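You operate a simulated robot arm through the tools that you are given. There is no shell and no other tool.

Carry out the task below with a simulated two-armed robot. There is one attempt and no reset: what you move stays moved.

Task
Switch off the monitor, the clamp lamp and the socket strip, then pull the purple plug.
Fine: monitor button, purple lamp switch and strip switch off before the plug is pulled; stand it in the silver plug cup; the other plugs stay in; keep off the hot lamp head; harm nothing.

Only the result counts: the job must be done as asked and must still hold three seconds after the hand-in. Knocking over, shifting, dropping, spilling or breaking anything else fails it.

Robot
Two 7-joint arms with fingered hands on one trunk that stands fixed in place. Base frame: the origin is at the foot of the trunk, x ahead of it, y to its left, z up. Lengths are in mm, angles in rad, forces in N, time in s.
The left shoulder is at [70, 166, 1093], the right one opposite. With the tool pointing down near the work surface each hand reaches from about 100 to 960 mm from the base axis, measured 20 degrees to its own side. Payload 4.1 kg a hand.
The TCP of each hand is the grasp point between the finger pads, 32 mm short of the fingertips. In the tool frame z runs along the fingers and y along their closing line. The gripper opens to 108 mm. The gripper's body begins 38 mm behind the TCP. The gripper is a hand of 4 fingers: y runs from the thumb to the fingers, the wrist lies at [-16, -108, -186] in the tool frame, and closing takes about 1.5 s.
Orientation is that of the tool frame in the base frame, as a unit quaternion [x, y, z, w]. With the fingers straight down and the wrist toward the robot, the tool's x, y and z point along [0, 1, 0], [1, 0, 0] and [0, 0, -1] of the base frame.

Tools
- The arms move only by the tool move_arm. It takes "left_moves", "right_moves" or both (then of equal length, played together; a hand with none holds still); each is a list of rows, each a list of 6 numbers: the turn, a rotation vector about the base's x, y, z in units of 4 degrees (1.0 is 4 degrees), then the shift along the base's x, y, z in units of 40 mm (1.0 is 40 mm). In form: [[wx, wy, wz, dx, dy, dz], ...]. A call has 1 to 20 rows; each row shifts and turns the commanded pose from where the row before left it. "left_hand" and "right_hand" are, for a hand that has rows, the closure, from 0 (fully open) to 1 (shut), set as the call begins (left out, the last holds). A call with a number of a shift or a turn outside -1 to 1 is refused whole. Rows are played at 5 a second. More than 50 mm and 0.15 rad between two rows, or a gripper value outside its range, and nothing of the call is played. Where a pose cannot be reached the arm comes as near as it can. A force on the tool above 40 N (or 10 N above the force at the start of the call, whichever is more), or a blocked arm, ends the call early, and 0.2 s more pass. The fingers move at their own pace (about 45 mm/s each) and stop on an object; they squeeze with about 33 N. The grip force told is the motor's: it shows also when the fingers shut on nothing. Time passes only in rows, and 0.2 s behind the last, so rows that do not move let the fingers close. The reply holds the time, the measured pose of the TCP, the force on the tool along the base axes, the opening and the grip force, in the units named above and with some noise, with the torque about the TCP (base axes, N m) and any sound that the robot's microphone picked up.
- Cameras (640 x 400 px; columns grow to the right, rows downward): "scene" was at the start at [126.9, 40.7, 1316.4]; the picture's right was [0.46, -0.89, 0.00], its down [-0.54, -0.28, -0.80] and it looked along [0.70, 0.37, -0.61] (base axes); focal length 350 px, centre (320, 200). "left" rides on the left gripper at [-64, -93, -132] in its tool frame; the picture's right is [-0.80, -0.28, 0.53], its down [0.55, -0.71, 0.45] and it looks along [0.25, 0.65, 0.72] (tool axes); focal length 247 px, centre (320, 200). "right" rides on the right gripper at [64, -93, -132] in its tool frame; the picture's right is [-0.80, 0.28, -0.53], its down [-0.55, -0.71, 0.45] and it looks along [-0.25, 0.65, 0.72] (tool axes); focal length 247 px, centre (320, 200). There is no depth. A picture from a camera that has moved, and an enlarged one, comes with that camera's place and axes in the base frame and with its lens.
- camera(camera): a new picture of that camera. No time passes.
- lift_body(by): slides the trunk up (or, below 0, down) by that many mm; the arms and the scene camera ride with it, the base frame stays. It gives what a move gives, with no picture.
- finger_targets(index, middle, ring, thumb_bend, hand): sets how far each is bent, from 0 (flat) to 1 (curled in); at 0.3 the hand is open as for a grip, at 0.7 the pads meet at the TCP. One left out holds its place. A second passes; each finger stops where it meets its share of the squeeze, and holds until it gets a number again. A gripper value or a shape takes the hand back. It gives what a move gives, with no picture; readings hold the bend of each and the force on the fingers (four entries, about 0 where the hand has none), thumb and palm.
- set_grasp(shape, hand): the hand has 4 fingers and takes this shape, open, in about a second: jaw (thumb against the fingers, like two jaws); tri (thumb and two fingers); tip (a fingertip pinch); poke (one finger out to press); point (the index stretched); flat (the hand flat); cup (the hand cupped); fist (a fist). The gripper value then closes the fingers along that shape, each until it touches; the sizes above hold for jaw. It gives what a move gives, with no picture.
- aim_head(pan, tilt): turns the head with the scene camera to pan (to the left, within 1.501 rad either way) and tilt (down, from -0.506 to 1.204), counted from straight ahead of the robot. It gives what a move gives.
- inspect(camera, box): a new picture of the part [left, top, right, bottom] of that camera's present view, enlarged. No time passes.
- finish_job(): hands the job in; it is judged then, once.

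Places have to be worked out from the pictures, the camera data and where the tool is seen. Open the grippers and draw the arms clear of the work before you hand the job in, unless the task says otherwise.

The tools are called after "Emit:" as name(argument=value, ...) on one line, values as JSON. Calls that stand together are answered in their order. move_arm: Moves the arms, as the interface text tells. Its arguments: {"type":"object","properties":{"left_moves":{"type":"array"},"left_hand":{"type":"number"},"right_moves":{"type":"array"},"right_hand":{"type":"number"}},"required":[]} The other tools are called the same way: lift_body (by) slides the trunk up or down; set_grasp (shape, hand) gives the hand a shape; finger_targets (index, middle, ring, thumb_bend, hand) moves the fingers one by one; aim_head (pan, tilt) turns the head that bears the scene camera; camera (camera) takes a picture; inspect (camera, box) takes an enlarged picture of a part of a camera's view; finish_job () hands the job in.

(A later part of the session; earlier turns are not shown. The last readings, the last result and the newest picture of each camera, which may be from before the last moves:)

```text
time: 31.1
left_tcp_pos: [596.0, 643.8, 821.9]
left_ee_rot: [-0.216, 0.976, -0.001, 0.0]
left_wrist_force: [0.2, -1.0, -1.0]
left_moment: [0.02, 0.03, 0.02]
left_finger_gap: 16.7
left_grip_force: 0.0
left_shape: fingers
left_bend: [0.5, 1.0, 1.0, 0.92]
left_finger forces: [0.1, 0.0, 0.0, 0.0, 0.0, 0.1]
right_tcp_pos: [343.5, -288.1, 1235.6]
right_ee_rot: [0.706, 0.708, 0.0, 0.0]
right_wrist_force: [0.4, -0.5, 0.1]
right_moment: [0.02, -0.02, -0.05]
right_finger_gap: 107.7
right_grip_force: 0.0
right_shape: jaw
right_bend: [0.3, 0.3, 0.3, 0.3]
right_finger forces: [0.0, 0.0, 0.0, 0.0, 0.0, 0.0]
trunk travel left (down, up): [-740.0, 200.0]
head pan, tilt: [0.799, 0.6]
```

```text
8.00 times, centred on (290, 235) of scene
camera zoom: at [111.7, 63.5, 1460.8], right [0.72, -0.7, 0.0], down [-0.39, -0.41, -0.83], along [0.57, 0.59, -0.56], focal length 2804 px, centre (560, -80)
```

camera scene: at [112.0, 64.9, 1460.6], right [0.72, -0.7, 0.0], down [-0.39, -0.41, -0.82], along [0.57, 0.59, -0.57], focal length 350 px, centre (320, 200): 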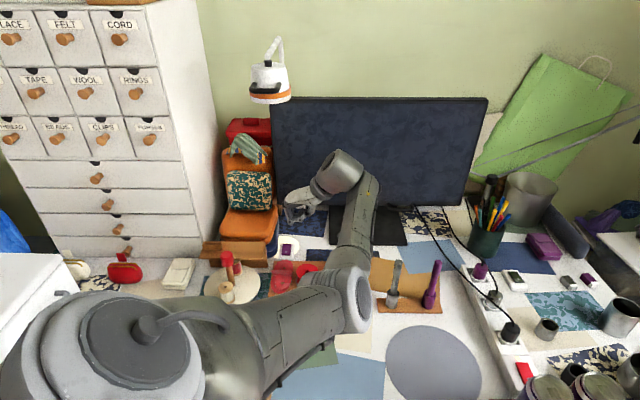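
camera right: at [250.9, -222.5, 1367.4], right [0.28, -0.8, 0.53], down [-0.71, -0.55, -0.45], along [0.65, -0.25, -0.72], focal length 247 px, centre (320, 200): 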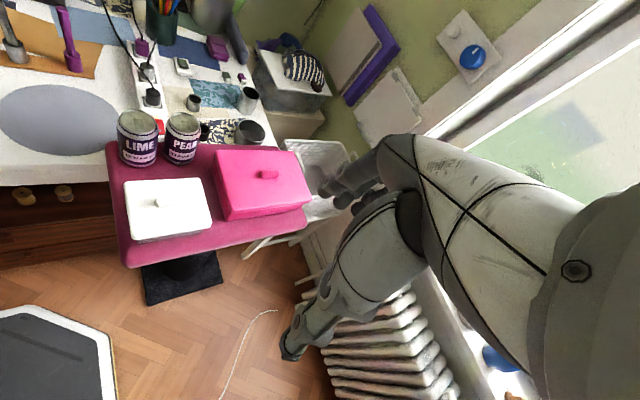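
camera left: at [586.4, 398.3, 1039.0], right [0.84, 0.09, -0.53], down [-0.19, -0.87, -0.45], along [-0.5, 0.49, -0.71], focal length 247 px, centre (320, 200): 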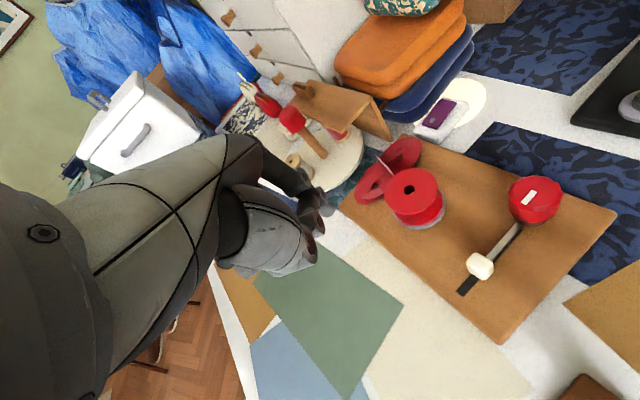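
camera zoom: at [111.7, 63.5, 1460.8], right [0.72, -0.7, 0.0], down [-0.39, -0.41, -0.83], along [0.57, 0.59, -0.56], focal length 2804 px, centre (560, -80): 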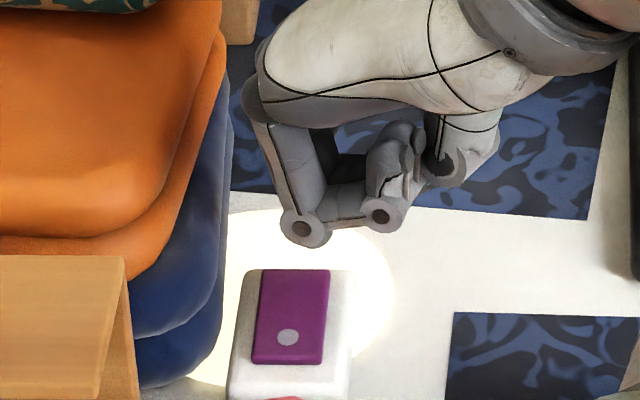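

The tip is about 20 mm above the raised end, some 7 mm inside its far edge, and the hand stays right of the case. I lower in small steps.

Emit:
move_arm(left_moves=[[0, 0, 0, 0, 0, -0.2], [0, 0, 0, 0, 0, -0.2], [0, 0, 0, 0, 0, -0.05]])

Emit:
inspect(camera="left", box=[280, 160, 380, 260])

Emit:
inspect(camera="scene", box=[260, 210, 320, 260])

```text
time: 31.9
left_tcp_pos: [598.6, 644.2, 803.6]
left_ee_rot: [-0.217, 0.976, 0.0, 0.0]
left_wrist_force: [0.0, 0.7, -0.3]
left_moment: [0.03, -0.05, 0.0]
left_finger_gap: 16.6
left_grip_force: 0.0
left_shape: fingers
left_bend: [0.5, 1.0, 1.0, 0.92]
left_finger forces: [0.1, 0.0, 0.0, 0.1, 0.0, 0.0]
right_tcp_pos: [343.4, -288.5, 1236.6]
right_ee_rot: [0.706, 0.708, 0.0, 0.0]
right_wrist_force: [0.0, 0.5, -0.3]
right_moment: [0.04, -0.01, -0.01]
right_finger_gap: 107.9
right_grip_force: 0.1
right_shape: jaw
right_bend: [0.3, 0.3, 0.3, 0.3]
right_finger forces: [0.0, 0.1, 0.0, 0.0, 0.0, 0.0]
trunk travel left (down, up): [-740.0, 200.0]
head pan, tilt: [0.799, 0.6]
```

```text
4.00 times, centred on (330, 210) of left
camera zoom: at [695.2, 586.8, 936.1], right [0.84, 0.08, -0.53], down [-0.2, -0.87, -0.45], along [-0.5, 0.48, -0.72], focal length 988 px, centre (280, 160)
```

zoom: 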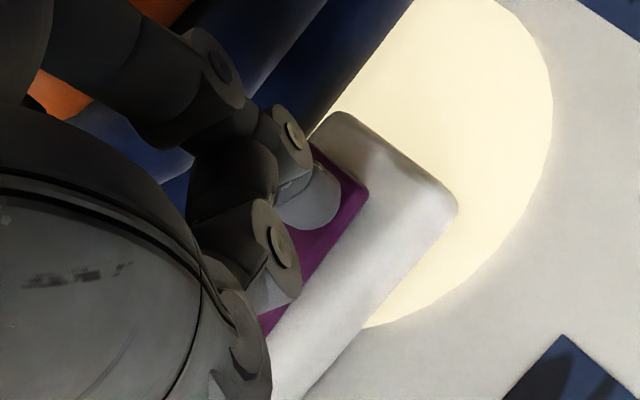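

```text
8.00 times, centred on (290, 235) of scene
camera zoom: at [111.7, 63.6, 1460.8], right [0.72, -0.7, 0.0], down [-0.39, -0.41, -0.82], along [0.57, 0.59, -0.57], focal length 2804 px, centre (560, -80)
```

zoom: 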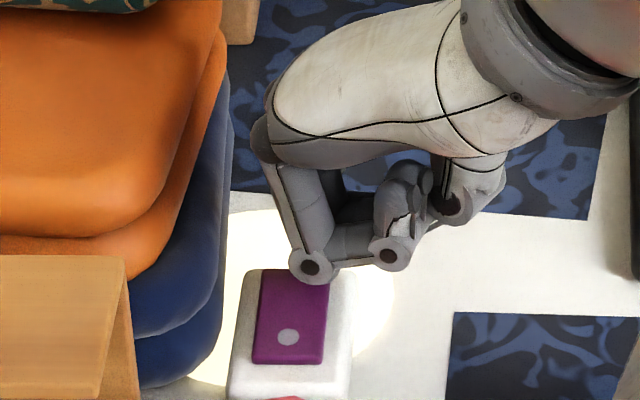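

The tip sits right over the far end, a few millimetres up. I press on in 2 mm steps and watch for the click.

Emit:
move_arm(left_moves=[[0, 0, 0, -0.03, 0, -0.05], [0, 0, 0, -0.03, 0, -0.05], [0, 0, 0, 0, 0, -0.05]])

Emit:
inspect(camera="left", box=[280, 160, 380, 260])

```text
time: 32.7
left_tcp_pos: [595.9, 642.7, 798.7]
left_ee_rot: [-0.216, 0.976, 0.0, -0.001]
left_wrist_force: [0.6, -0.6, 0.2]
left_moment: [0.0, -0.01, 0.04]
left_finger_gap: 17.0
left_grip_force: 0.0
left_shape: fingers
left_bend: [0.5, 1.0, 1.0, 0.92]
left_finger forces: [0.0, 0.0, 0.0, 0.0, 0.1, 0.0]
right_tcp_pos: [343.5, -287.8, 1236.9]
right_ee_rot: [0.707, 0.707, 0.001, 0.0]
right_wrist_force: [-0.5, 0.4, 0.2]
right_moment: [0.02, 0.0, -0.02]
right_finger_gap: 107.6
right_grip_force: 0.0
right_shape: jaw
right_bend: [0.3, 0.3, 0.3, 0.3]
right_finger forces: [0.0, 0.1, 0.1, 0.0, 0.0, 0.0]
trunk travel left (down, up): [-740.0, 200.0]
head pan, tilt: [0.799, 0.6]
```

```text
4.00 times, centred on (330, 210) of left
camera zoom: at [693.3, 586.4, 930.5], right [0.84, 0.08, -0.53], down [-0.2, -0.87, -0.45], along [-0.5, 0.48, -0.72], focal length 988 px, centre (280, 160)
```

zoom: 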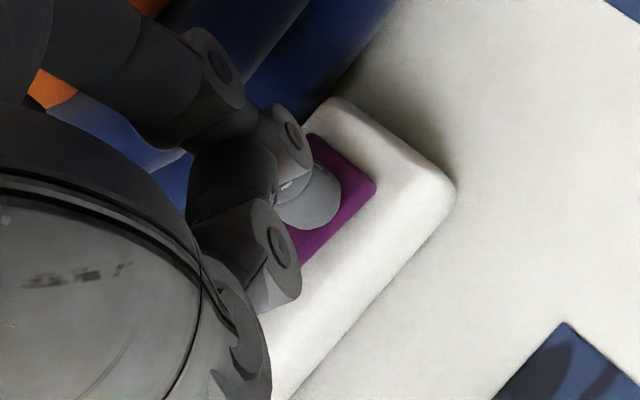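

The light pool is gone: the lamp is off. I press 2 mm further so the rocker settles, then lift straight up.

Emit:
move_arm(left_moves=[[0, 0, 0, 0, 0, -0.05]])

Emit:
move_arm(left_moves=[[0, 0, 0, 0, 0, 0.3], [0, 0, 0, 0, 0, 0.6], [0, 0, 0, 0, 0, 0.8], [0, 0, 0, 0, 0, 0.8]])

Emit:
inspect(camera="left", box=[220, 90, 420, 290])

Emit:
inspect(camera="scene", box=[260, 210, 320, 260])

```text
time: 33.1
left_tcp_pos: [596.9, 643.1, 797.8]
left_ee_rot: [-0.217, 0.976, 0.0, 0.001]
left_wrist_force: [1.5, 0.8, 3.7]
left_moment: [0.15, 0.01, -0.04]
left_finger_gap: 17.1
left_grip_force: 1.0
left_shape: fingers
left_bend: [0.49, 1.0, 1.0, 0.92]
left_finger forces: [3.7, 0.0, 0.0, 0.0, 0.0, 0.0]
right_tcp_pos: [342.1, -288.3, 1236.3]
right_ee_rot: [0.706, 0.708, 0.0, 0.0]
right_wrist_force: [-0.5, -0.5, 0.3]
right_moment: [0.01, 0.0, 0.02]
right_finger_gap: 107.8
right_grip_force: 0.0
right_shape: jaw
right_bend: [0.3, 0.3, 0.3, 0.3]
right_finger forces: [0.0, 0.0, 0.0, 0.1, 0.0, 0.0]
trunk travel left (down, up): [-740.0, 200.0]
head pan, tilt: [0.799, 0.6]
```

```text
time: 34.1
left_tcp_pos: [597.2, 642.4, 898.5]
left_ee_rot: [-0.216, 0.976, 0.0, 0.0]
left_wrist_force: [-0.3, 0.1, 0.2]
left_moment: [0.02, -0.04, 0.0]
left_finger_gap: 16.9
left_grip_force: 0.1
left_shape: fingers
left_bend: [0.49, 1.0, 1.0, 0.92]
left_finger forces: [0.0, 0.1, 0.1, 0.0, 0.0, 0.0]
right_tcp_pos: [341.8, -288.9, 1236.6]
right_ee_rot: [0.707, 0.707, 0.0, 0.0]
right_wrist_force: [-0.8, -0.6, -0.7]
right_moment: [0.03, 0.03, 0.0]
right_finger_gap: 107.8
right_grip_force: 0.0
right_shape: jaw
right_bend: [0.3, 0.3, 0.3, 0.3]
right_finger forces: [0.0, 0.0, 0.0, 0.0, 0.1, 0.1]
trunk travel left (down, up): [-740.0, 200.0]
head pan, tilt: [0.799, 0.6]
```

```text
2.00 times, centred on (320, 190) of left
camera zoom: at [693.8, 585.6, 1029.5], right [0.84, 0.08, -0.53], down [-0.2, -0.87, -0.45], along [-0.5, 0.48, -0.72], focal length 494 px, centre (320, 220)
```

zoom: 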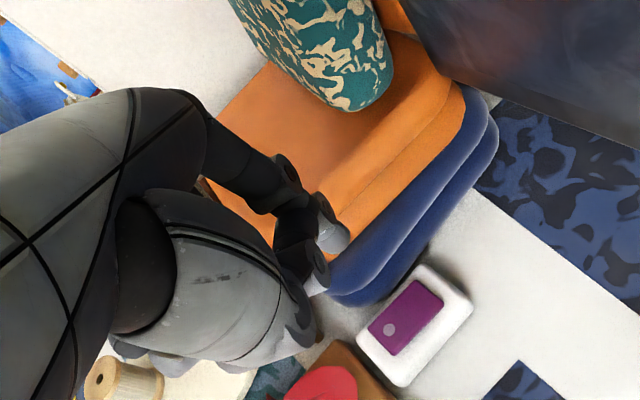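

```text
8.00 times, centred on (290, 235) of scene
camera zoom: at [111.3, 63.1, 1460.8], right [0.72, -0.7, 0.0], down [-0.39, -0.4, -0.83], along [0.57, 0.59, -0.56], focal length 2804 px, centre (560, -80)
```

zoom: 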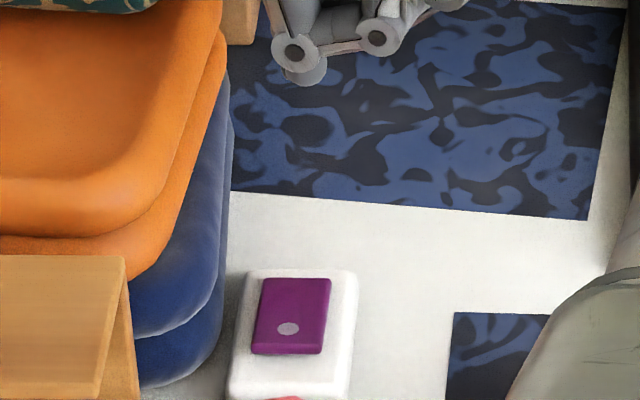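

The lamp stays off with the rocker flipped (dot end now up), so on the red rocker the end away from the dot must be pressed. I retreat the left arm the way it came and begin turning it back.

Emit:
move_arm(left_moves=[[0, 0, 0, -0.46, -0.767, 0.1], [0, 0, 0, -0.46, -0.767, 0.1], [0, 0, 0, -0.46, -0.767, 0.1], [0, 0, -0.5, -0.46, -0.767, 0.2], [0, 0, -1, -0.3, -0.6, 0.3], [0, 0, -1, -0.2, -0.4, 0.4], [0, 0, -1, 0, 0, 0.5], [0, 0, -1, 0, 0, 0.5], [0, 0, -1, 0, 0, 0.5], [0, 0, -1, 0, 0, 0], [0, 0, -1, 0, 0, 0], [0, 0, -1, 0, 0, 0], [0, 0, -1, 0, 0, 0], [0, 0, -1, 0, 0, 0], [0, 0, -1, 0, 0, 0], [0, 0, -1, 0, 0, 0]])

Emit:
camera(camera="scene")

Emit:
camera(camera="left")

```text
time: 37.5
left_tcp_pos: [502.6, 479.9, 1003.1]
left_ee_rot: [0.217, 0.976, 0.001, 0.0]
left_wrist_force: [-0.6, -0.5, -0.4]
left_moment: [0.01, -0.01, -0.01]
left_finger_gap: 16.9
left_grip_force: 0.0
left_shape: fingers
left_bend: [0.49, 1.0, 1.0, 0.92]
left_finger forces: [0.1, 0.1, 0.1, 0.1, 0.1, 0.1]
right_tcp_pos: [343.2, -287.9, 1236.0]
right_ee_rot: [0.706, 0.708, 0.0, 0.0]
right_wrist_force: [0.1, -0.2, 0.7]
right_moment: [0.01, 0.03, -0.02]
right_finger_gap: 107.8
right_grip_force: 0.1
right_shape: jaw
right_bend: [0.3, 0.3, 0.3, 0.3]
right_finger forces: [0.1, 0.0, 0.1, 0.1, 0.1, 0.0]
trunk travel left (down, up): [-740.0, 200.0]
head pan, tilt: [0.799, 0.6]
```

```text
taken
camera scene: at [111.5, 63.6, 1460.8], right [0.72, -0.7, 0.0], down [-0.39, -0.41, -0.83], along [0.57, 0.59, -0.56], focal length 350 px, centre (320, 200)
```

scene: 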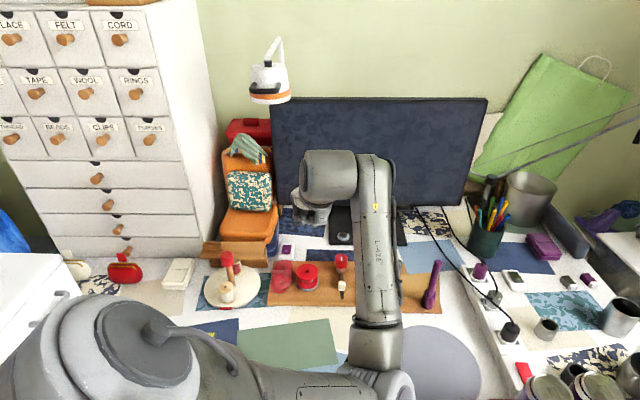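

```text
taken
camera left: at [521.2, 369.1, 1136.8], right [0.6, -0.59, -0.53], down [-0.8, -0.41, -0.45], along [0.05, 0.69, -0.72], focal length 247 px, centre (320, 200)
```

left: 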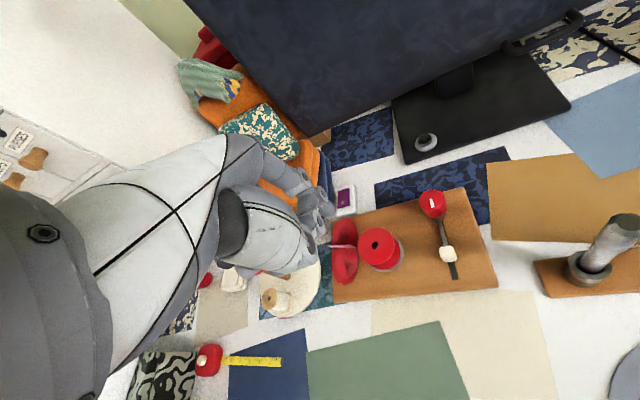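

All is undisturbed on the left side. Now I aim the head at the strip and zoom in on the red rocker, plugs and cups from the higher viewpoint.

Emit:
aim_head(pan=0.2, tilt=0.75)

Emit:
camera(camera="scene")

Emit:
inspect(camera="right", box=[100, 20, 280, 160])

```text
time: 38.5
left_tcp_pos: [502.2, 479.7, 1003.7]
left_ee_rot: [0.215, 0.977, 0.0, 0.0]
left_wrist_force: [-0.1, -1.1, -0.9]
left_moment: [0.0, 0.01, 0.0]
left_finger_gap: 16.9
left_grip_force: 0.1
left_shape: fingers
left_bend: [0.49, 1.0, 1.0, 0.92]
left_finger forces: [0.1, 0.0, 0.0, 0.0, 0.1, 0.0]
right_tcp_pos: [343.3, -287.7, 1235.9]
right_ee_rot: [0.707, 0.707, 0.0, 0.0]
right_wrist_force: [0.9, 0.7, 0.5]
right_moment: [0.02, -0.04, -0.03]
right_finger_gap: 107.8
right_grip_force: 0.0
right_shape: jaw
right_bend: [0.3, 0.3, 0.3, 0.3]
right_finger forces: [0.0, 0.0, 0.0, 0.1, 0.1, 0.0]
trunk travel left (down, up): [-740.0, 200.0]
head pan, tilt: [0.201, 0.75]
```

```text
taken
camera scene: at [131.2, 16.8, 1447.9], right [0.2, -0.98, 0.0], down [-0.67, -0.14, -0.73], along [0.72, 0.15, -0.68], focal length 350 px, centre (320, 200)
```

scene: 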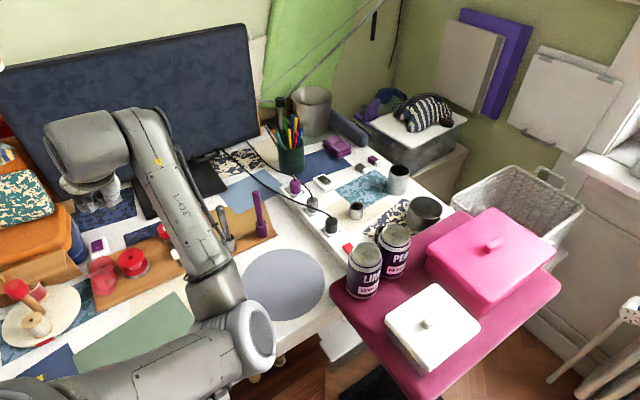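

```text
2.86 times, centred on (190, 90) of right
camera zoom: at [250.7, -222.6, 1367.4], right [0.28, -0.8, 0.53], down [-0.71, -0.55, -0.45], along [0.65, -0.25, -0.72], focal length 706 px, centre (691, 514)
```

zoom: 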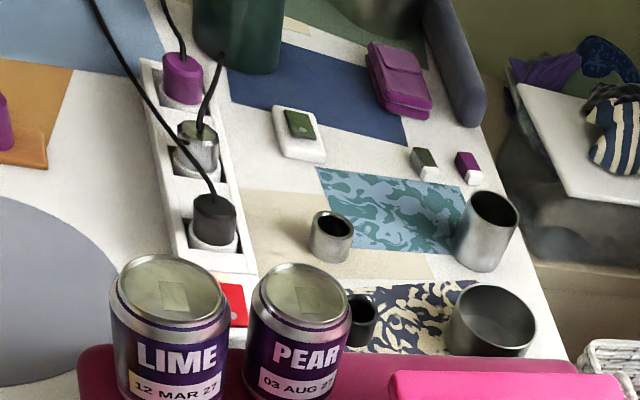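

I zoom on the strip and cups in this scene view to triangulate them.

Emit:
inspect(camera="scene", box=[280, 165, 400, 255])

Emit:
inspect(camera="scene", box=[318, 215, 382, 263])

Emit:
inspect(camera="right", box=[130, 30, 210, 90])

Emit:
inspect(camera="right", box=[140, 80, 260, 150])

```text
4.44 times, centred on (340, 210) of scene
camera zoom: at [131.2, 16.8, 1447.9], right [0.2, -0.98, 0.0], down [-0.67, -0.14, -0.73], along [0.72, 0.15, -0.68], focal length 1558 px, centre (231, 156)
```

zoom: 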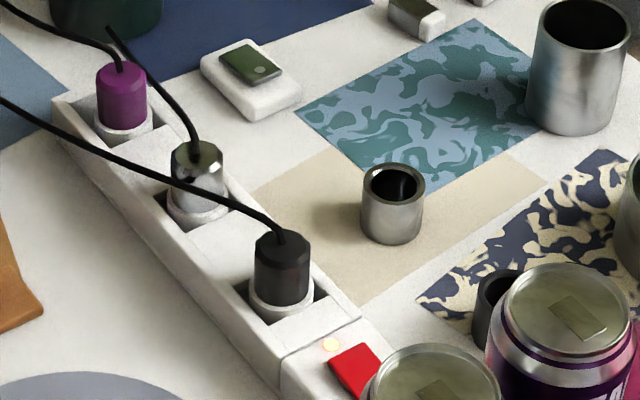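

```text
8.33 times, centred on (350, 239) of scene
camera zoom: at [131.2, 16.8, 1447.9], right [0.2, -0.98, 0.0], down [-0.67, -0.14, -0.73], along [0.72, 0.15, -0.68], focal length 2921 px, centre (70, -125)
```

zoom: 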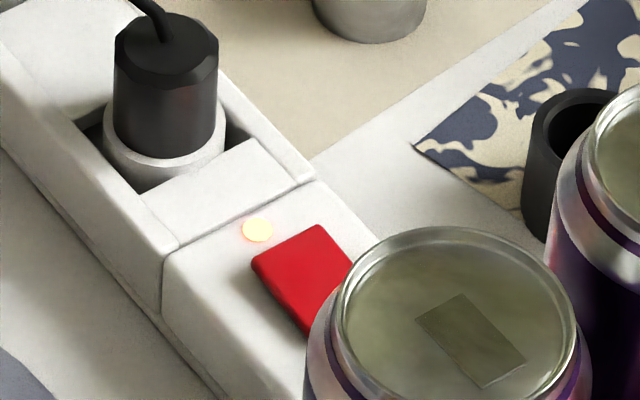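

```text
6.67 times, centred on (170, 60) of right
camera zoom: at [250.7, -222.6, 1367.4], right [0.28, -0.8, 0.53], down [-0.71, -0.55, -0.45], along [0.65, -0.25, -0.72], focal length 1646 px, centre (1320, 1133)
```

zoom: 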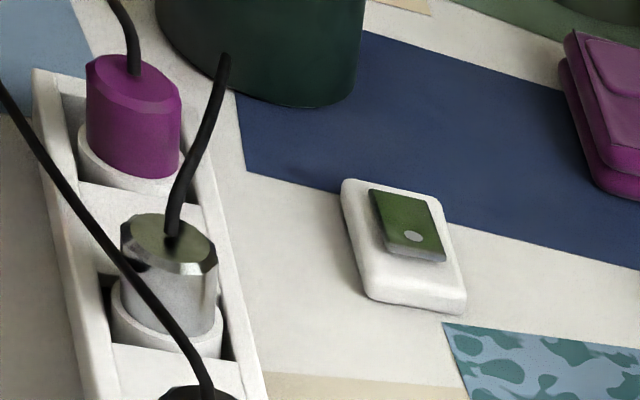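

```text
5.33 times, centred on (200, 115) of right
camera zoom: at [250.7, -222.6, 1367.4], right [0.28, -0.8, 0.53], down [-0.71, -0.55, -0.45], along [0.65, -0.25, -0.72], focal length 1317 px, centre (960, 653)
```

zoom: 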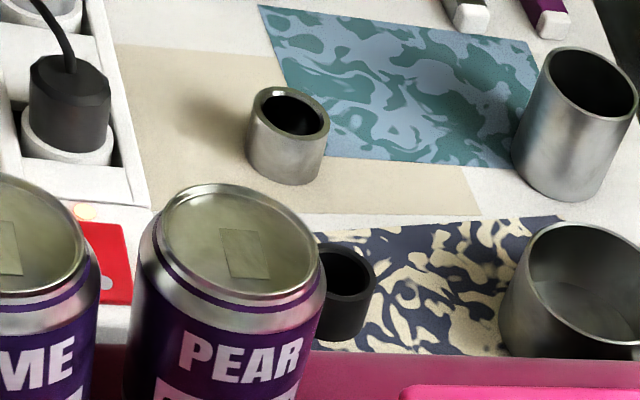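

The red rocker's far end is near (690, 66, 780); the black plug stands 70 mm beyond it and the LIME and PEAR cans (tops near z 912) lie to its front and right. I bring the left hand over the free desk on the left side of the strip, turning it to approach from the left.

Emit:
move_arm(left_moves=[[0, 0, -1, 0, -0.2, 0], [0, 0, -1, 0, -0.2, 0], [0, 0, -1, 0, -0.2, 0], [0, 0, -1, 0, -0.2, 0], [0, 0, -1, 0, -0.2, 0], [0, 0, -1, 0, -0.2, 0], [0, 0, -1, 0, -0.2, 0], [0, 0, -1, 0, -0.2, 0], [0, 0, -1, 0, -0.2, 0], [0, 0, -1, 0, -0.2, 0], [0, 0, -1, 0, -0.2, 0], [0, 0, -1, 0, -0.2, 0], [0, 0, -1, 0, -0.2, 0], [0, 0, -1, 0, -0.2, 0], [0, 0, -1, 0, -0.2, 0], [0, 0, -1, 0, -0.2, 0]])

Emit:
camera(camera="scene")

Emit:
camera(camera="left")

```text
time: 42.1
left_tcp_pos: [501.5, 378.2, 1015.2]
left_ee_rot: [0.687, 0.726, 0.02, -0.008]
left_wrist_force: [0.2, -0.7, -1.1]
left_moment: [-0.02, 0.02, -0.03]
left_finger_gap: 17.0
left_grip_force: 0.1
left_shape: fingers
left_bend: [0.49, 1.0, 1.0, 0.92]
left_finger forces: [0.0, 0.0, 0.1, 0.0, 0.0, 0.0]
right_tcp_pos: [342.0, -287.9, 1236.3]
right_ee_rot: [0.706, 0.708, -0.001, 0.0]
right_wrist_force: [0.6, 0.2, 0.2]
right_moment: [-0.01, 0.01, -0.01]
right_finger_gap: 107.6
right_grip_force: 0.2
right_shape: jaw
right_bend: [0.3, 0.3, 0.3, 0.3]
right_finger forces: [0.1, 0.0, 0.0, 0.0, 0.0, 0.1]
trunk travel left (down, up): [-740.0, 200.0]
head pan, tilt: [0.201, 0.75]
stopped in row 16 (left hand): the arm was blocked; the commanded pose is now the measured one
```

```text
taken
camera scene: at [131.1, 17.0, 1447.9], right [0.2, -0.98, 0.0], down [-0.67, -0.14, -0.73], along [0.72, 0.15, -0.68], focal length 350 px, centre (320, 200)
```

scene: 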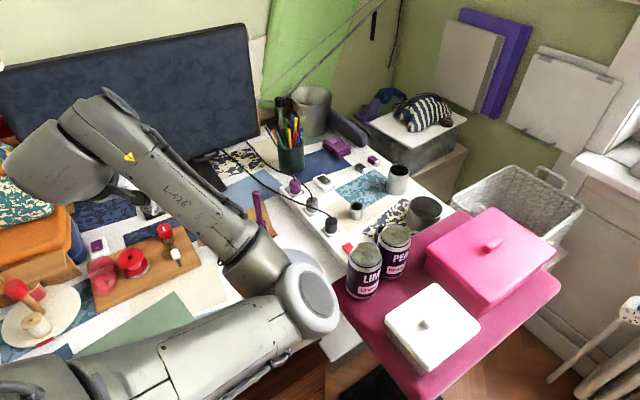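

```text
taken
camera left: at [410.4, 303.9, 1143.8], right [-0.23, -0.79, -0.57], down [-0.73, 0.53, -0.44], along [0.65, 0.31, -0.7], focal length 247 px, centre (320, 200)
```

left: 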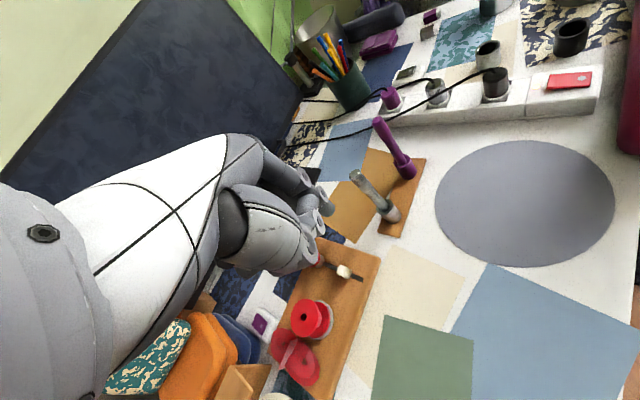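

The left arm ran into a joint limit with its elbow swung to the right. I turn it back and move it toward its starting spot to regain the elbow-left posture, since I'll need it for the plug; the right arm can press the strip switch.

Emit:
move_arm(left_moves=[[0, 0, 1, -0.2, 0.2, 0], [0, 0, 1, -0.3, 0.3, 0], [0, 0, 1, -0.4, 0.3, 0], [0, 0, 1, -0.4, 0.3, 0.1], [0, 0, 1, -0.4, 0.3, 0.1], [0, 0, 1, -0.4, 0.3, 0.1], [0, 0, 1, -0.4, 0.3, 0.1], [0, 0, 1, -0.4, 0.3, 0.1], [0, 0, 1, -0.4, 0.3, 0.1], [0, 0, 1, -0.4, 0.3, 0.1]])

Emit:
camera(camera="scene")

Emit:
camera(camera="left")

```text
time: 44.3
left_tcp_pos: [353.1, 492.6, 1042.1]
left_ee_rot: [0.398, 0.917, 0.014, -0.014]
left_wrist_force: [-0.5, 1.1, -0.9]
left_moment: [0.0, -0.06, 0.01]
left_finger_gap: 17.1
left_grip_force: 0.1
left_shape: fingers
left_bend: [0.49, 1.0, 1.0, 0.92]
left_finger forces: [0.0, 0.0, 0.0, 0.0, 0.1, 0.0]
right_tcp_pos: [343.3, -286.4, 1235.2]
right_ee_rot: [0.707, 0.708, -0.001, 0.0]
right_wrist_force: [-0.6, -0.7, 0.6]
right_moment: [0.01, 0.0, 0.02]
right_finger_gap: 107.8
right_grip_force: 0.0
right_shape: jaw
right_bend: [0.3, 0.3, 0.3, 0.3]
right_finger forces: [0.0, 0.0, 0.0, 0.0, 0.0, 0.0]
trunk travel left (down, up): [-740.0, 200.0]
head pan, tilt: [0.201, 0.75]
```

```text
taken
camera scene: at [131.0, 17.2, 1447.9], right [0.2, -0.98, 0.0], down [-0.67, -0.14, -0.73], along [0.72, 0.15, -0.68], focal length 350 px, centre (320, 200)
```

scene: 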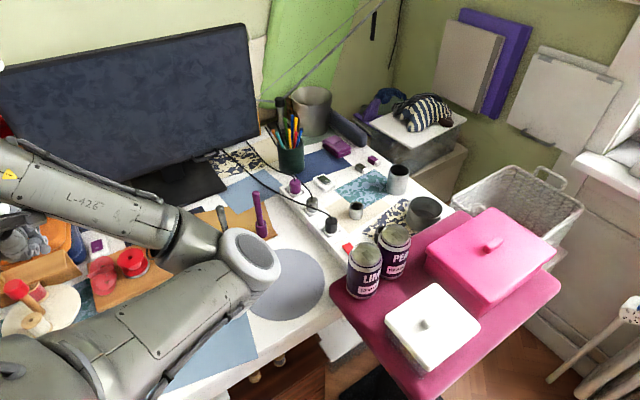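

```text
taken
camera left: at [331.0, 378.0, 1171.2], right [0.33, -0.76, -0.56], down [-0.9, -0.07, -0.44], along [0.29, 0.65, -0.7], focal length 247 px, centre (320, 200)
```

left: 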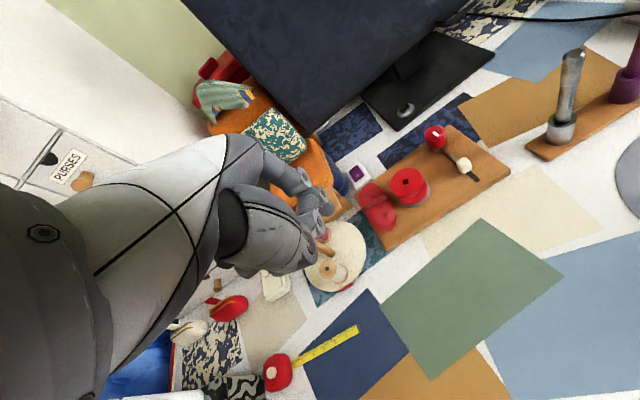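

The left elbow is still toward the front, but at the plug's distance that posture should work; the left arm can stay parked here. Now I form the right hand: poke shape, then curl the middle finger away.

Emit:
set_grasp(hand="right", shape="poke")

Emit:
finger_targets(hand="right", middle=1.0, ring=1.0)

Emit:
inspect(camera="right", box=[240, 100, 480, 380])

Emit:
aim_head(pan=-0.5, tilt=0.6)

Emit:
camera(camera="scene")

```text
time: 45.2
left_tcp_pos: [353.3, 492.5, 1042.9]
left_ee_rot: [0.399, 0.917, 0.014, -0.013]
left_wrist_force: [-0.7, -1.0, 0.3]
left_moment: [-0.01, -0.02, 0.0]
left_finger_gap: 16.9
left_grip_force: 0.0
left_shape: fingers
left_bend: [0.49, 1.0, 1.0, 0.92]
left_finger forces: [0.0, 0.0, 0.0, 0.1, 0.1, 0.0]
right_tcp_pos: [343.2, -288.2, 1235.1]
right_ee_rot: [0.707, 0.708, 0.0, 0.0]
right_wrist_force: [-0.5, -1.1, 0.2]
right_moment: [0.01, 0.01, -0.03]
right_finger_gap: 0.1
right_grip_force: 0.0
right_shape: poke
right_bend: [0.7, 0.7, 0.99, 1.0]
right_finger forces: [0.1, 0.0, 0.0, 0.1, 0.0, 0.1]
trunk travel left (down, up): [-740.0, 200.0]
head pan, tilt: [0.201, 0.75]
```

```text
time: 46.2
left_tcp_pos: [352.9, 492.0, 1043.3]
left_ee_rot: [0.398, 0.917, 0.014, -0.015]
left_wrist_force: [1.0, -0.2, -0.1]
left_moment: [0.02, -0.03, 0.0]
left_finger_gap: 16.9
left_grip_force: 0.1
left_shape: fingers
left_bend: [0.49, 1.0, 1.0, 0.92]
left_finger forces: [0.1, 0.0, 0.0, 0.1, 0.0, 0.1]
right_tcp_pos: [342.9, -287.9, 1237.0]
right_ee_rot: [0.707, 0.708, 0.0, 0.0]
right_wrist_force: [0.9, -0.3, -0.6]
right_moment: [0.01, -0.01, -0.05]
right_finger_gap: 33.4
right_grip_force: 0.1
right_shape: fingers
right_bend: [0.7, 1.0, 1.0, 1.0]
right_finger forces: [0.0, 0.0, 0.0, 0.1, 0.0, 0.0]
trunk travel left (down, up): [-740.0, 200.0]
head pan, tilt: [0.201, 0.75]
```

```text
1.43 times, centred on (360, 240) of right
camera zoom: at [250.7, -222.7, 1367.4], right [0.28, -0.8, 0.53], down [-0.71, -0.55, -0.45], along [0.65, -0.25, -0.72], focal length 353 px, centre (263, 143)
```

zoom: 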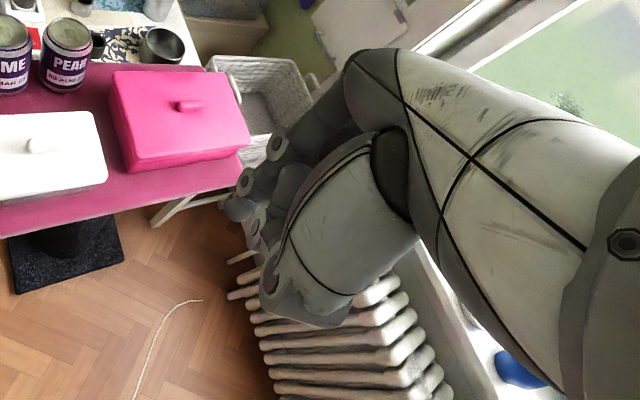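

```text
time: 47.2
left_tcp_pos: [353.2, 492.3, 1043.2]
left_ee_rot: [0.398, 0.917, 0.013, -0.014]
left_wrist_force: [-0.4, -0.9, 0.2]
left_moment: [-0.01, -0.02, 0.01]
left_finger_gap: 17.2
left_grip_force: 0.1
left_shape: fingers
left_bend: [0.49, 1.0, 1.0, 0.92]
left_finger forces: [0.0, 0.0, 0.1, 0.1, 0.1, 0.0]
right_tcp_pos: [343.2, -287.0, 1236.9]
right_ee_rot: [0.707, 0.708, 0.0, 0.0]
right_wrist_force: [0.2, -0.6, 0.4]
right_moment: [-0.01, -0.01, 0.04]
right_finger_gap: 33.8
right_grip_force: 0.2
right_shape: fingers
right_bend: [0.7, 1.0, 1.0, 1.0]
right_finger forces: [0.0, 0.0, 0.1, 0.0, 0.0, 0.1]
trunk travel left (down, up): [-740.0, 200.0]
head pan, tilt: [-0.499, 0.6]
```

```text
taken
camera scene: at [127.7, -42.0, 1460.7], right [-0.48, -0.88, 0.0], down [-0.5, 0.27, -0.82], along [0.72, -0.39, -0.57], focal length 350 px, centre (320, 200)
```

scene: 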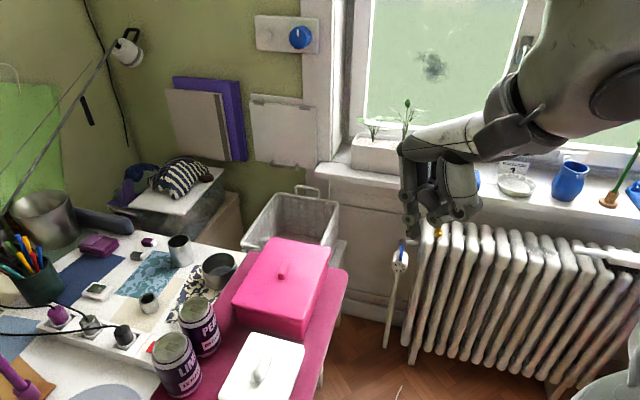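

The right hand now has the index alone stretched down. I zoom in from the scene camera to locate its tip relative to the TCP.

Emit:
inspect(camera="scene", box=[380, 120, 500, 250])

Emit:
inspect(camera="right", box=[300, 140, 400, 260])

Emit:
inspect(camera="scene", box=[40, 280, 240, 400])

```text
3.08 times, centred on (440, 185) of scene
camera zoom: at [127.7, -42.0, 1460.7], right [-0.48, -0.88, 0.0], down [-0.5, 0.27, -0.82], along [0.72, -0.39, -0.57], focal length 1078 px, centre (-49, 246)
```

zoom: 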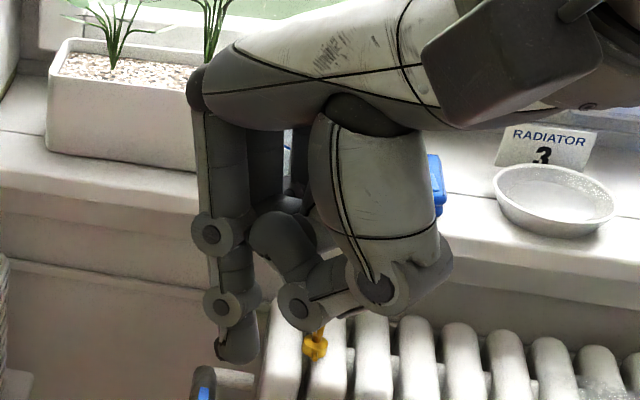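

```text
3.33 times, centred on (350, 200) of right
camera zoom: at [250.7, -222.6, 1367.4], right [0.28, -0.8, 0.53], down [-0.71, -0.55, -0.45], along [0.65, -0.25, -0.72], focal length 823 px, centre (220, 200)
```

zoom: 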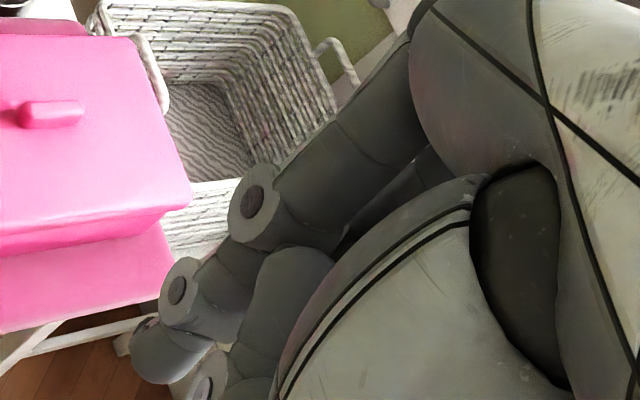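

```text
3.20 times, centred on (140, 340) of scene
camera zoom: at [127.7, -42.0, 1460.7], right [-0.48, -0.88, 0.0], down [-0.5, 0.27, -0.82], along [0.72, -0.39, -0.57], focal length 1122 px, centre (896, -248)
```

zoom: 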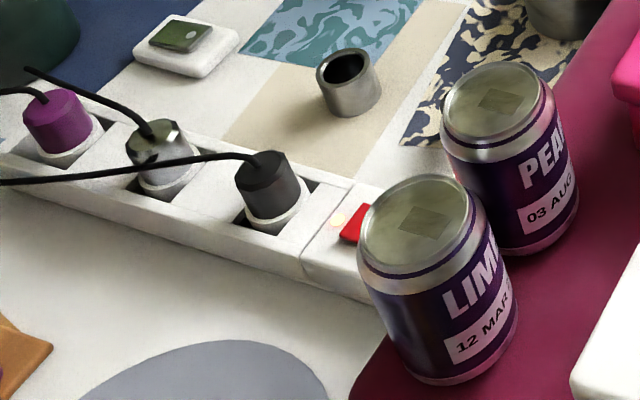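

The right index tip is at about tool (2, 6, 41). The hand can stand above the rocker between cans and black plug; I bring the right arm over it high up first.

Emit:
aim_head(pan=0.2, tilt=0.75)

Emit:
move_arm(right_moves=[[0, 0, 0, 0.65, 0.68, -0.25], [0, 0, 0, 0.65, 0.68, -0.25], [0, 0, 0, 0.65, 0.68, -0.3], [0, 0, 0, 0.65, 0.68, -0.3], [0, 0, 0, 0.65, 0.68, -0.3], [0, 0, 0, 0.65, 0.68, -0.3], [0, 0, 0, 0.65, 0.68, -0.3], [0, 0, 0, 0.65, 0.68, -0.3], [0, 0, 0, 0.65, 0.68, -0.3], [0, 0, 0, 0.65, 0.68, -0.3]])

Emit:
camera(camera="scene")

Emit:
camera(camera="right")

```text
time: 48.3
left_tcp_pos: [353.4, 491.8, 1043.5]
left_ee_rot: [0.399, 0.917, 0.014, -0.015]
left_wrist_force: [-1.0, -0.8, 0.9]
left_moment: [-0.01, 0.03, 0.0]
left_finger_gap: 17.2
left_grip_force: 0.1
left_shape: fingers
left_bend: [0.49, 1.0, 1.0, 0.92]
left_finger forces: [0.0, 0.0, 0.0, 0.0, 0.0, 0.0]
right_tcp_pos: [343.3, -286.5, 1236.5]
right_ee_rot: [0.706, 0.708, 0.0, 0.0]
right_wrist_force: [0.2, -0.6, -0.7]
right_moment: [0.02, -0.01, 0.03]
right_finger_gap: 33.4
right_grip_force: 0.0
right_shape: fingers
right_bend: [0.7, 1.0, 1.0, 1.0]
right_finger forces: [0.0, 0.1, 0.0, 0.0, 0.0, 0.0]
trunk travel left (down, up): [-740.0, 200.0]
head pan, tilt: [0.201, 0.75]
```

```text
time: 50.5
left_tcp_pos: [353.8, 493.7, 1041.2]
left_ee_rot: [0.398, 0.917, 0.014, -0.015]
left_wrist_force: [0.1, 0.4, -0.5]
left_moment: [0.01, -0.02, -0.02]
left_finger_gap: 16.8
left_grip_force: 0.0
left_shape: fingers
left_bend: [0.49, 1.0, 1.0, 0.92]
left_finger forces: [0.1, 0.1, 0.1, 0.0, 0.1, 0.1]
right_tcp_pos: [603.9, -15.1, 1119.7]
right_ee_rot: [0.706, 0.708, -0.001, 0.001]
right_wrist_force: [0.0, -0.2, -0.5]
right_moment: [0.0, 0.01, -0.01]
right_finger_gap: 33.5
right_grip_force: 0.1
right_shape: fingers
right_bend: [0.7, 1.0, 1.0, 1.0]
right_finger forces: [0.1, 0.1, 0.0, 0.0, 0.0, 0.0]
trunk travel left (down, up): [-740.0, 200.0]
head pan, tilt: [0.201, 0.75]
```

```text
taken
camera scene: at [132.6, 18.3, 1447.7], right [0.2, -0.98, 0.0], down [-0.67, -0.14, -0.73], along [0.72, 0.15, -0.68], focal length 350 px, centre (320, 200)
```

scene: 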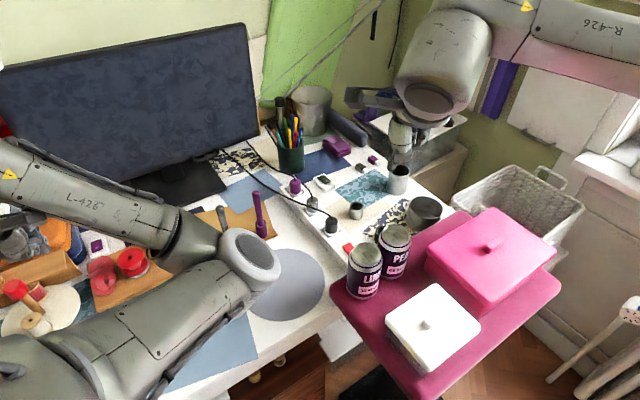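

```text
taken
camera right: at [512.0, 50.2, 1250.8], right [0.28, -0.8, 0.53], down [-0.71, -0.55, -0.45], along [0.65, -0.25, -0.72], focal length 247 px, centre (320, 200)
```

right: 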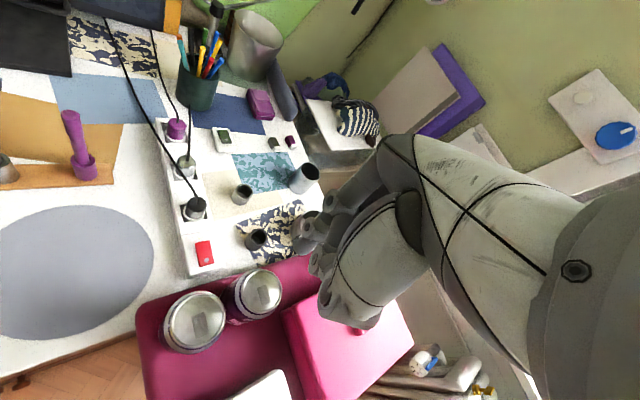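

Very clear view of the strip and cups from here. I zoom in to refine the rocker, plugs and cups.

Emit:
inspect(camera="right", box=[170, 190, 250, 280])

Emit:
inspect(camera="right", box=[140, 100, 220, 220])

Emit:
inspect(camera="right", box=[210, 150, 350, 270])

```text
4.44 times, centred on (210, 235) of right
camera zoom: at [512.0, 50.2, 1250.8], right [0.28, -0.8, 0.53], down [-0.71, -0.55, -0.45], along [0.65, -0.25, -0.72], focal length 1098 px, centre (809, 44)
```

zoom: 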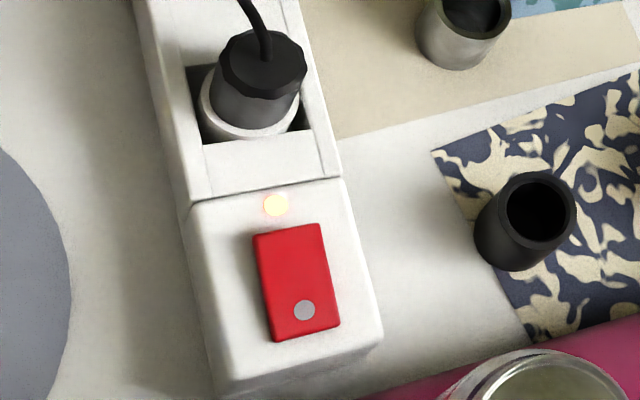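

```text
3.33 times, centred on (180, 160) of right
camera zoom: at [512.0, 50.2, 1250.8], right [0.28, -0.8, 0.53], down [-0.71, -0.55, -0.45], along [0.65, -0.25, -0.72], focal length 823 px, centre (787, 333)
```

zoom: 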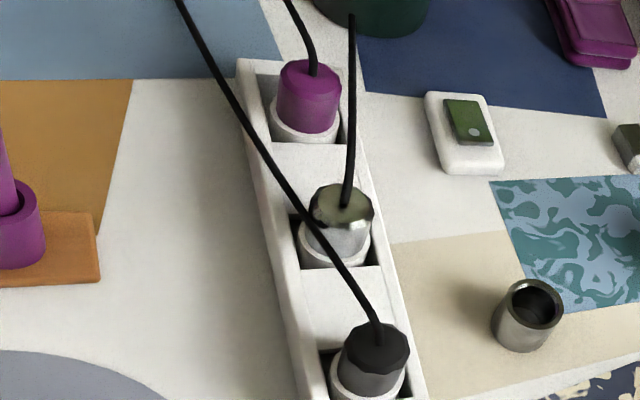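

```text
3.33 times, centred on (280, 210) of right
camera zoom: at [512.0, 50.2, 1250.8], right [0.28, -0.8, 0.53], down [-0.71, -0.55, -0.45], along [0.65, -0.25, -0.72], focal length 823 px, centre (453, 167)
```

zoom: 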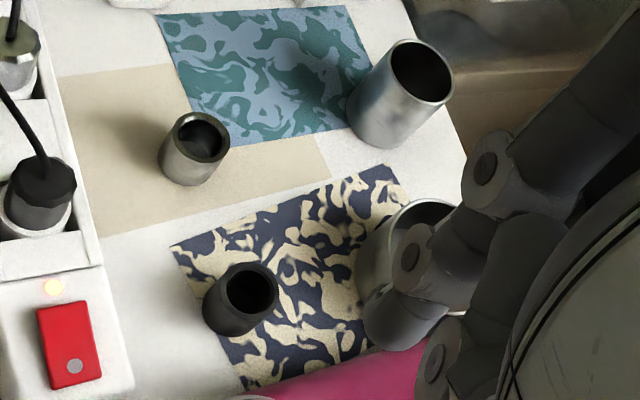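

P for pressing is (684, 60.5, 779). I move the right hand to a hover about 60 mm above it.

Emit:
move_arm(right_moves=[[0, 0, 0, 0.46, 0.46, -0.8], [0, 0, 0, 0.46, 0.46, -1], [0, 0, 0, 0.46, 0.46, -1], [0, 0, 0, 0.46, 0.46, -1], [0, 0, 0, 0, 0, -1], [0, 0, 0, 0, 0, -1]])

Emit:
camera(camera="scene")

Emit:
inspect(camera="right", box=[200, 120, 400, 300])

Emit:
inspect(camera="scene", box=[310, 170, 430, 270])

```text
time: 51.9
left_tcp_pos: [353.5, 493.2, 1041.9]
left_ee_rot: [0.399, 0.917, 0.014, -0.013]
left_wrist_force: [-0.2, -0.5, -0.5]
left_moment: [-0.02, 0.0, 0.02]
left_finger_gap: 16.9
left_grip_force: 0.0
left_shape: fingers
left_bend: [0.49, 1.0, 1.0, 0.92]
left_finger forces: [0.0, 0.1, 0.0, 0.0, 0.0, 0.1]
right_tcp_pos: [677.4, 59.2, 890.3]
right_ee_rot: [0.707, 0.707, 0.0, 0.001]
right_wrist_force: [1.1, 0.7, -0.5]
right_moment: [-0.05, 0.0, 0.04]
right_finger_gap: 33.4
right_grip_force: 0.1
right_shape: fingers
right_bend: [0.7, 1.0, 1.0, 1.0]
right_finger forces: [0.0, 0.0, 0.0, 0.1, 0.0, 0.1]
trunk travel left (down, up): [-740.0, 200.0]
head pan, tilt: [0.201, 0.75]
```

```text
taken
camera scene: at [132.2, 17.3, 1447.8], right [0.2, -0.98, 0.0], down [-0.67, -0.14, -0.73], along [0.72, 0.15, -0.68], focal length 350 px, centre (320, 200)
```

scene: 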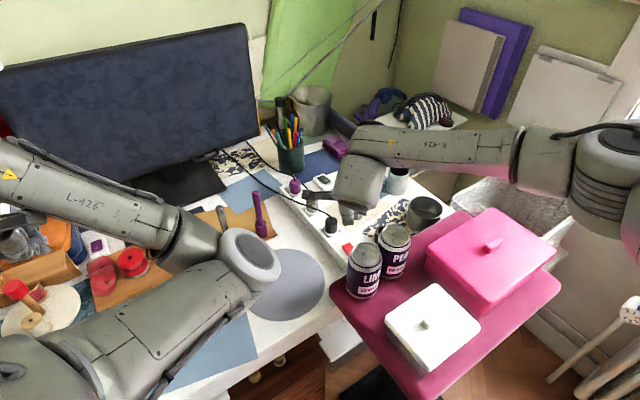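

```text
2.22 times, centred on (300, 210) of right
camera zoom: at [586.0, 124.5, 1022.7], right [0.28, -0.8, 0.53], down [-0.71, -0.55, -0.45], along [0.65, -0.25, -0.72], focal length 549 px, centre (364, 178)
```

zoom: 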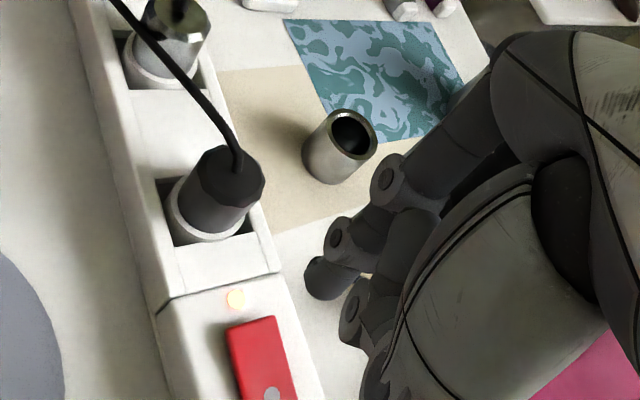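

```text
4.00 times, centred on (370, 220) of scene
camera zoom: at [132.2, 17.3, 1447.8], right [0.2, -0.98, 0.0], down [-0.67, -0.14, -0.73], along [0.72, 0.15, -0.68], focal length 1402 px, centre (120, 120)
```

zoom: 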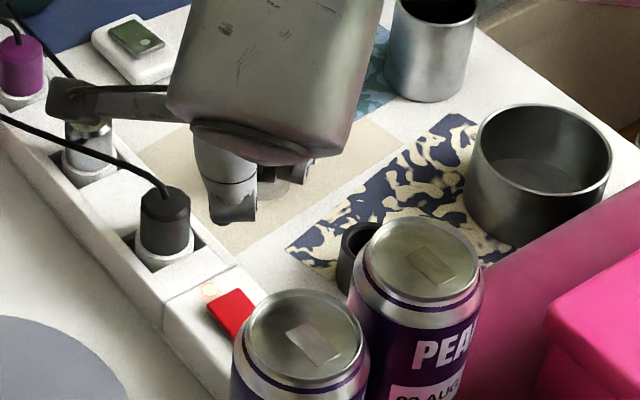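

Tip is at about (687, 63, 849), the target (684, 60). I shift 3 mm and lower 55 mm.

Emit:
move_arm(right_moves=[[0, 0, 0, -0.08, -0.08, -0.5], [0, 0, 0, 0, 0, -0.5], [0, 0, 0, 0, 0, -0.375]])

Emit:
inspect(camera="right", box=[230, 160, 350, 290])

Emit:
inspect(camera="scene", box=[310, 190, 410, 270])

```text
time: 52.7
left_tcp_pos: [353.9, 493.0, 1042.2]
left_ee_rot: [0.399, 0.917, 0.013, -0.014]
left_wrist_force: [-0.7, 0.9, 0.2]
left_moment: [-0.03, 0.02, -0.04]
left_finger_gap: 17.0
left_grip_force: 0.0
left_shape: fingers
left_bend: [0.49, 1.0, 1.0, 0.92]
left_finger forces: [0.1, 0.0, 0.1, 0.1, 0.1, 0.1]
right_tcp_pos: [674.3, 55.2, 834.3]
right_ee_rot: [0.707, 0.708, 0.0, 0.001]
right_wrist_force: [0.3, -0.3, -0.4]
right_moment: [0.02, 0.02, 0.0]
right_finger_gap: 33.6
right_grip_force: 0.0
right_shape: fingers
right_bend: [0.7, 1.0, 1.0, 1.0]
right_finger forces: [0.1, 0.0, 0.0, 0.0, 0.0, 0.0]
trunk travel left (down, up): [-740.0, 200.0]
head pan, tilt: [0.201, 0.75]
```

```text
3.08 times, centred on (290, 225) of right
camera zoom: at [581.9, 120.6, 966.1], right [0.28, -0.8, 0.53], down [-0.71, -0.55, -0.45], along [0.65, -0.25, -0.72], focal length 760 px, centre (412, 123)
```

zoom: 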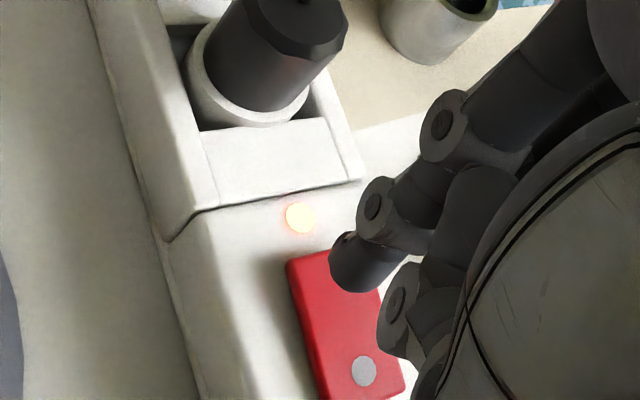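

```text
5.00 times, centred on (360, 230) of scene
camera zoom: at [131.4, 16.9, 1447.9], right [0.2, -0.98, 0.0], down [-0.67, -0.14, -0.73], along [0.72, 0.15, -0.68], focal length 1752 px, centre (120, 50)
```

zoom: 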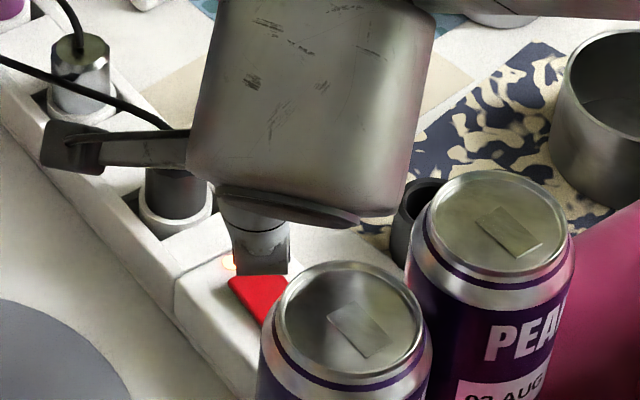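

The tip sits over the raised far end, about 13 mm up. I step down.

Emit:
move_arm(right_moves=[[0, 0, 0, 0, 0, -0.15], [0, 0, 0, 0, 0.02, -0.1], [0, 0, 0, 0, 0, -0.05]])

Emit:
inspect(camera="right", box=[250, 180, 350, 290])

```text
time: 53.5
left_tcp_pos: [354.0, 491.7, 1042.8]
left_ee_rot: [0.399, 0.917, 0.013, -0.014]
left_wrist_force: [-0.6, -0.3, -0.3]
left_moment: [0.0, 0.03, 0.02]
left_finger_gap: 16.8
left_grip_force: 0.1
left_shape: fingers
left_bend: [0.49, 1.0, 1.0, 0.92]
left_finger forces: [0.0, 0.1, 0.0, 0.0, 0.1, 0.0]
right_tcp_pos: [674.0, 55.4, 821.7]
right_ee_rot: [0.706, 0.708, 0.0, 0.001]
right_wrist_force: [0.5, 0.0, -0.2]
right_moment: [0.0, -0.01, -0.01]
right_finger_gap: 33.5
right_grip_force: 0.1
right_shape: fingers
right_bend: [0.7, 1.0, 1.0, 1.0]
right_finger forces: [0.0, 0.0, 0.0, 0.0, 0.2, 0.0]
trunk travel left (down, up): [-740.0, 200.0]
head pan, tilt: [0.201, 0.75]
```

```text
3.64 times, centred on (300, 235) of right
camera zoom: at [581.7, 120.6, 952.8], right [0.28, -0.8, 0.53], down [-0.71, -0.55, -0.45], along [0.65, -0.25, -0.72], focal length 898 px, centre (393, 73)
```

zoom: 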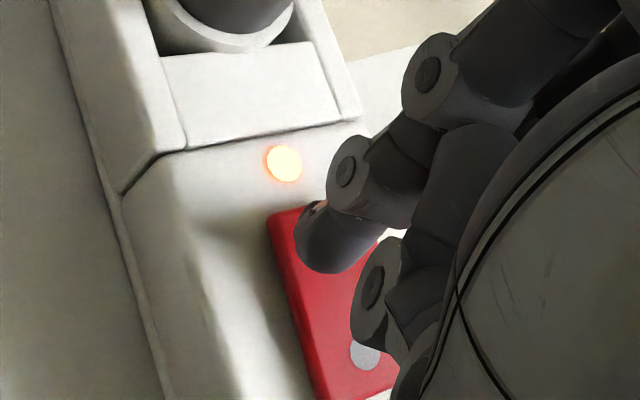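

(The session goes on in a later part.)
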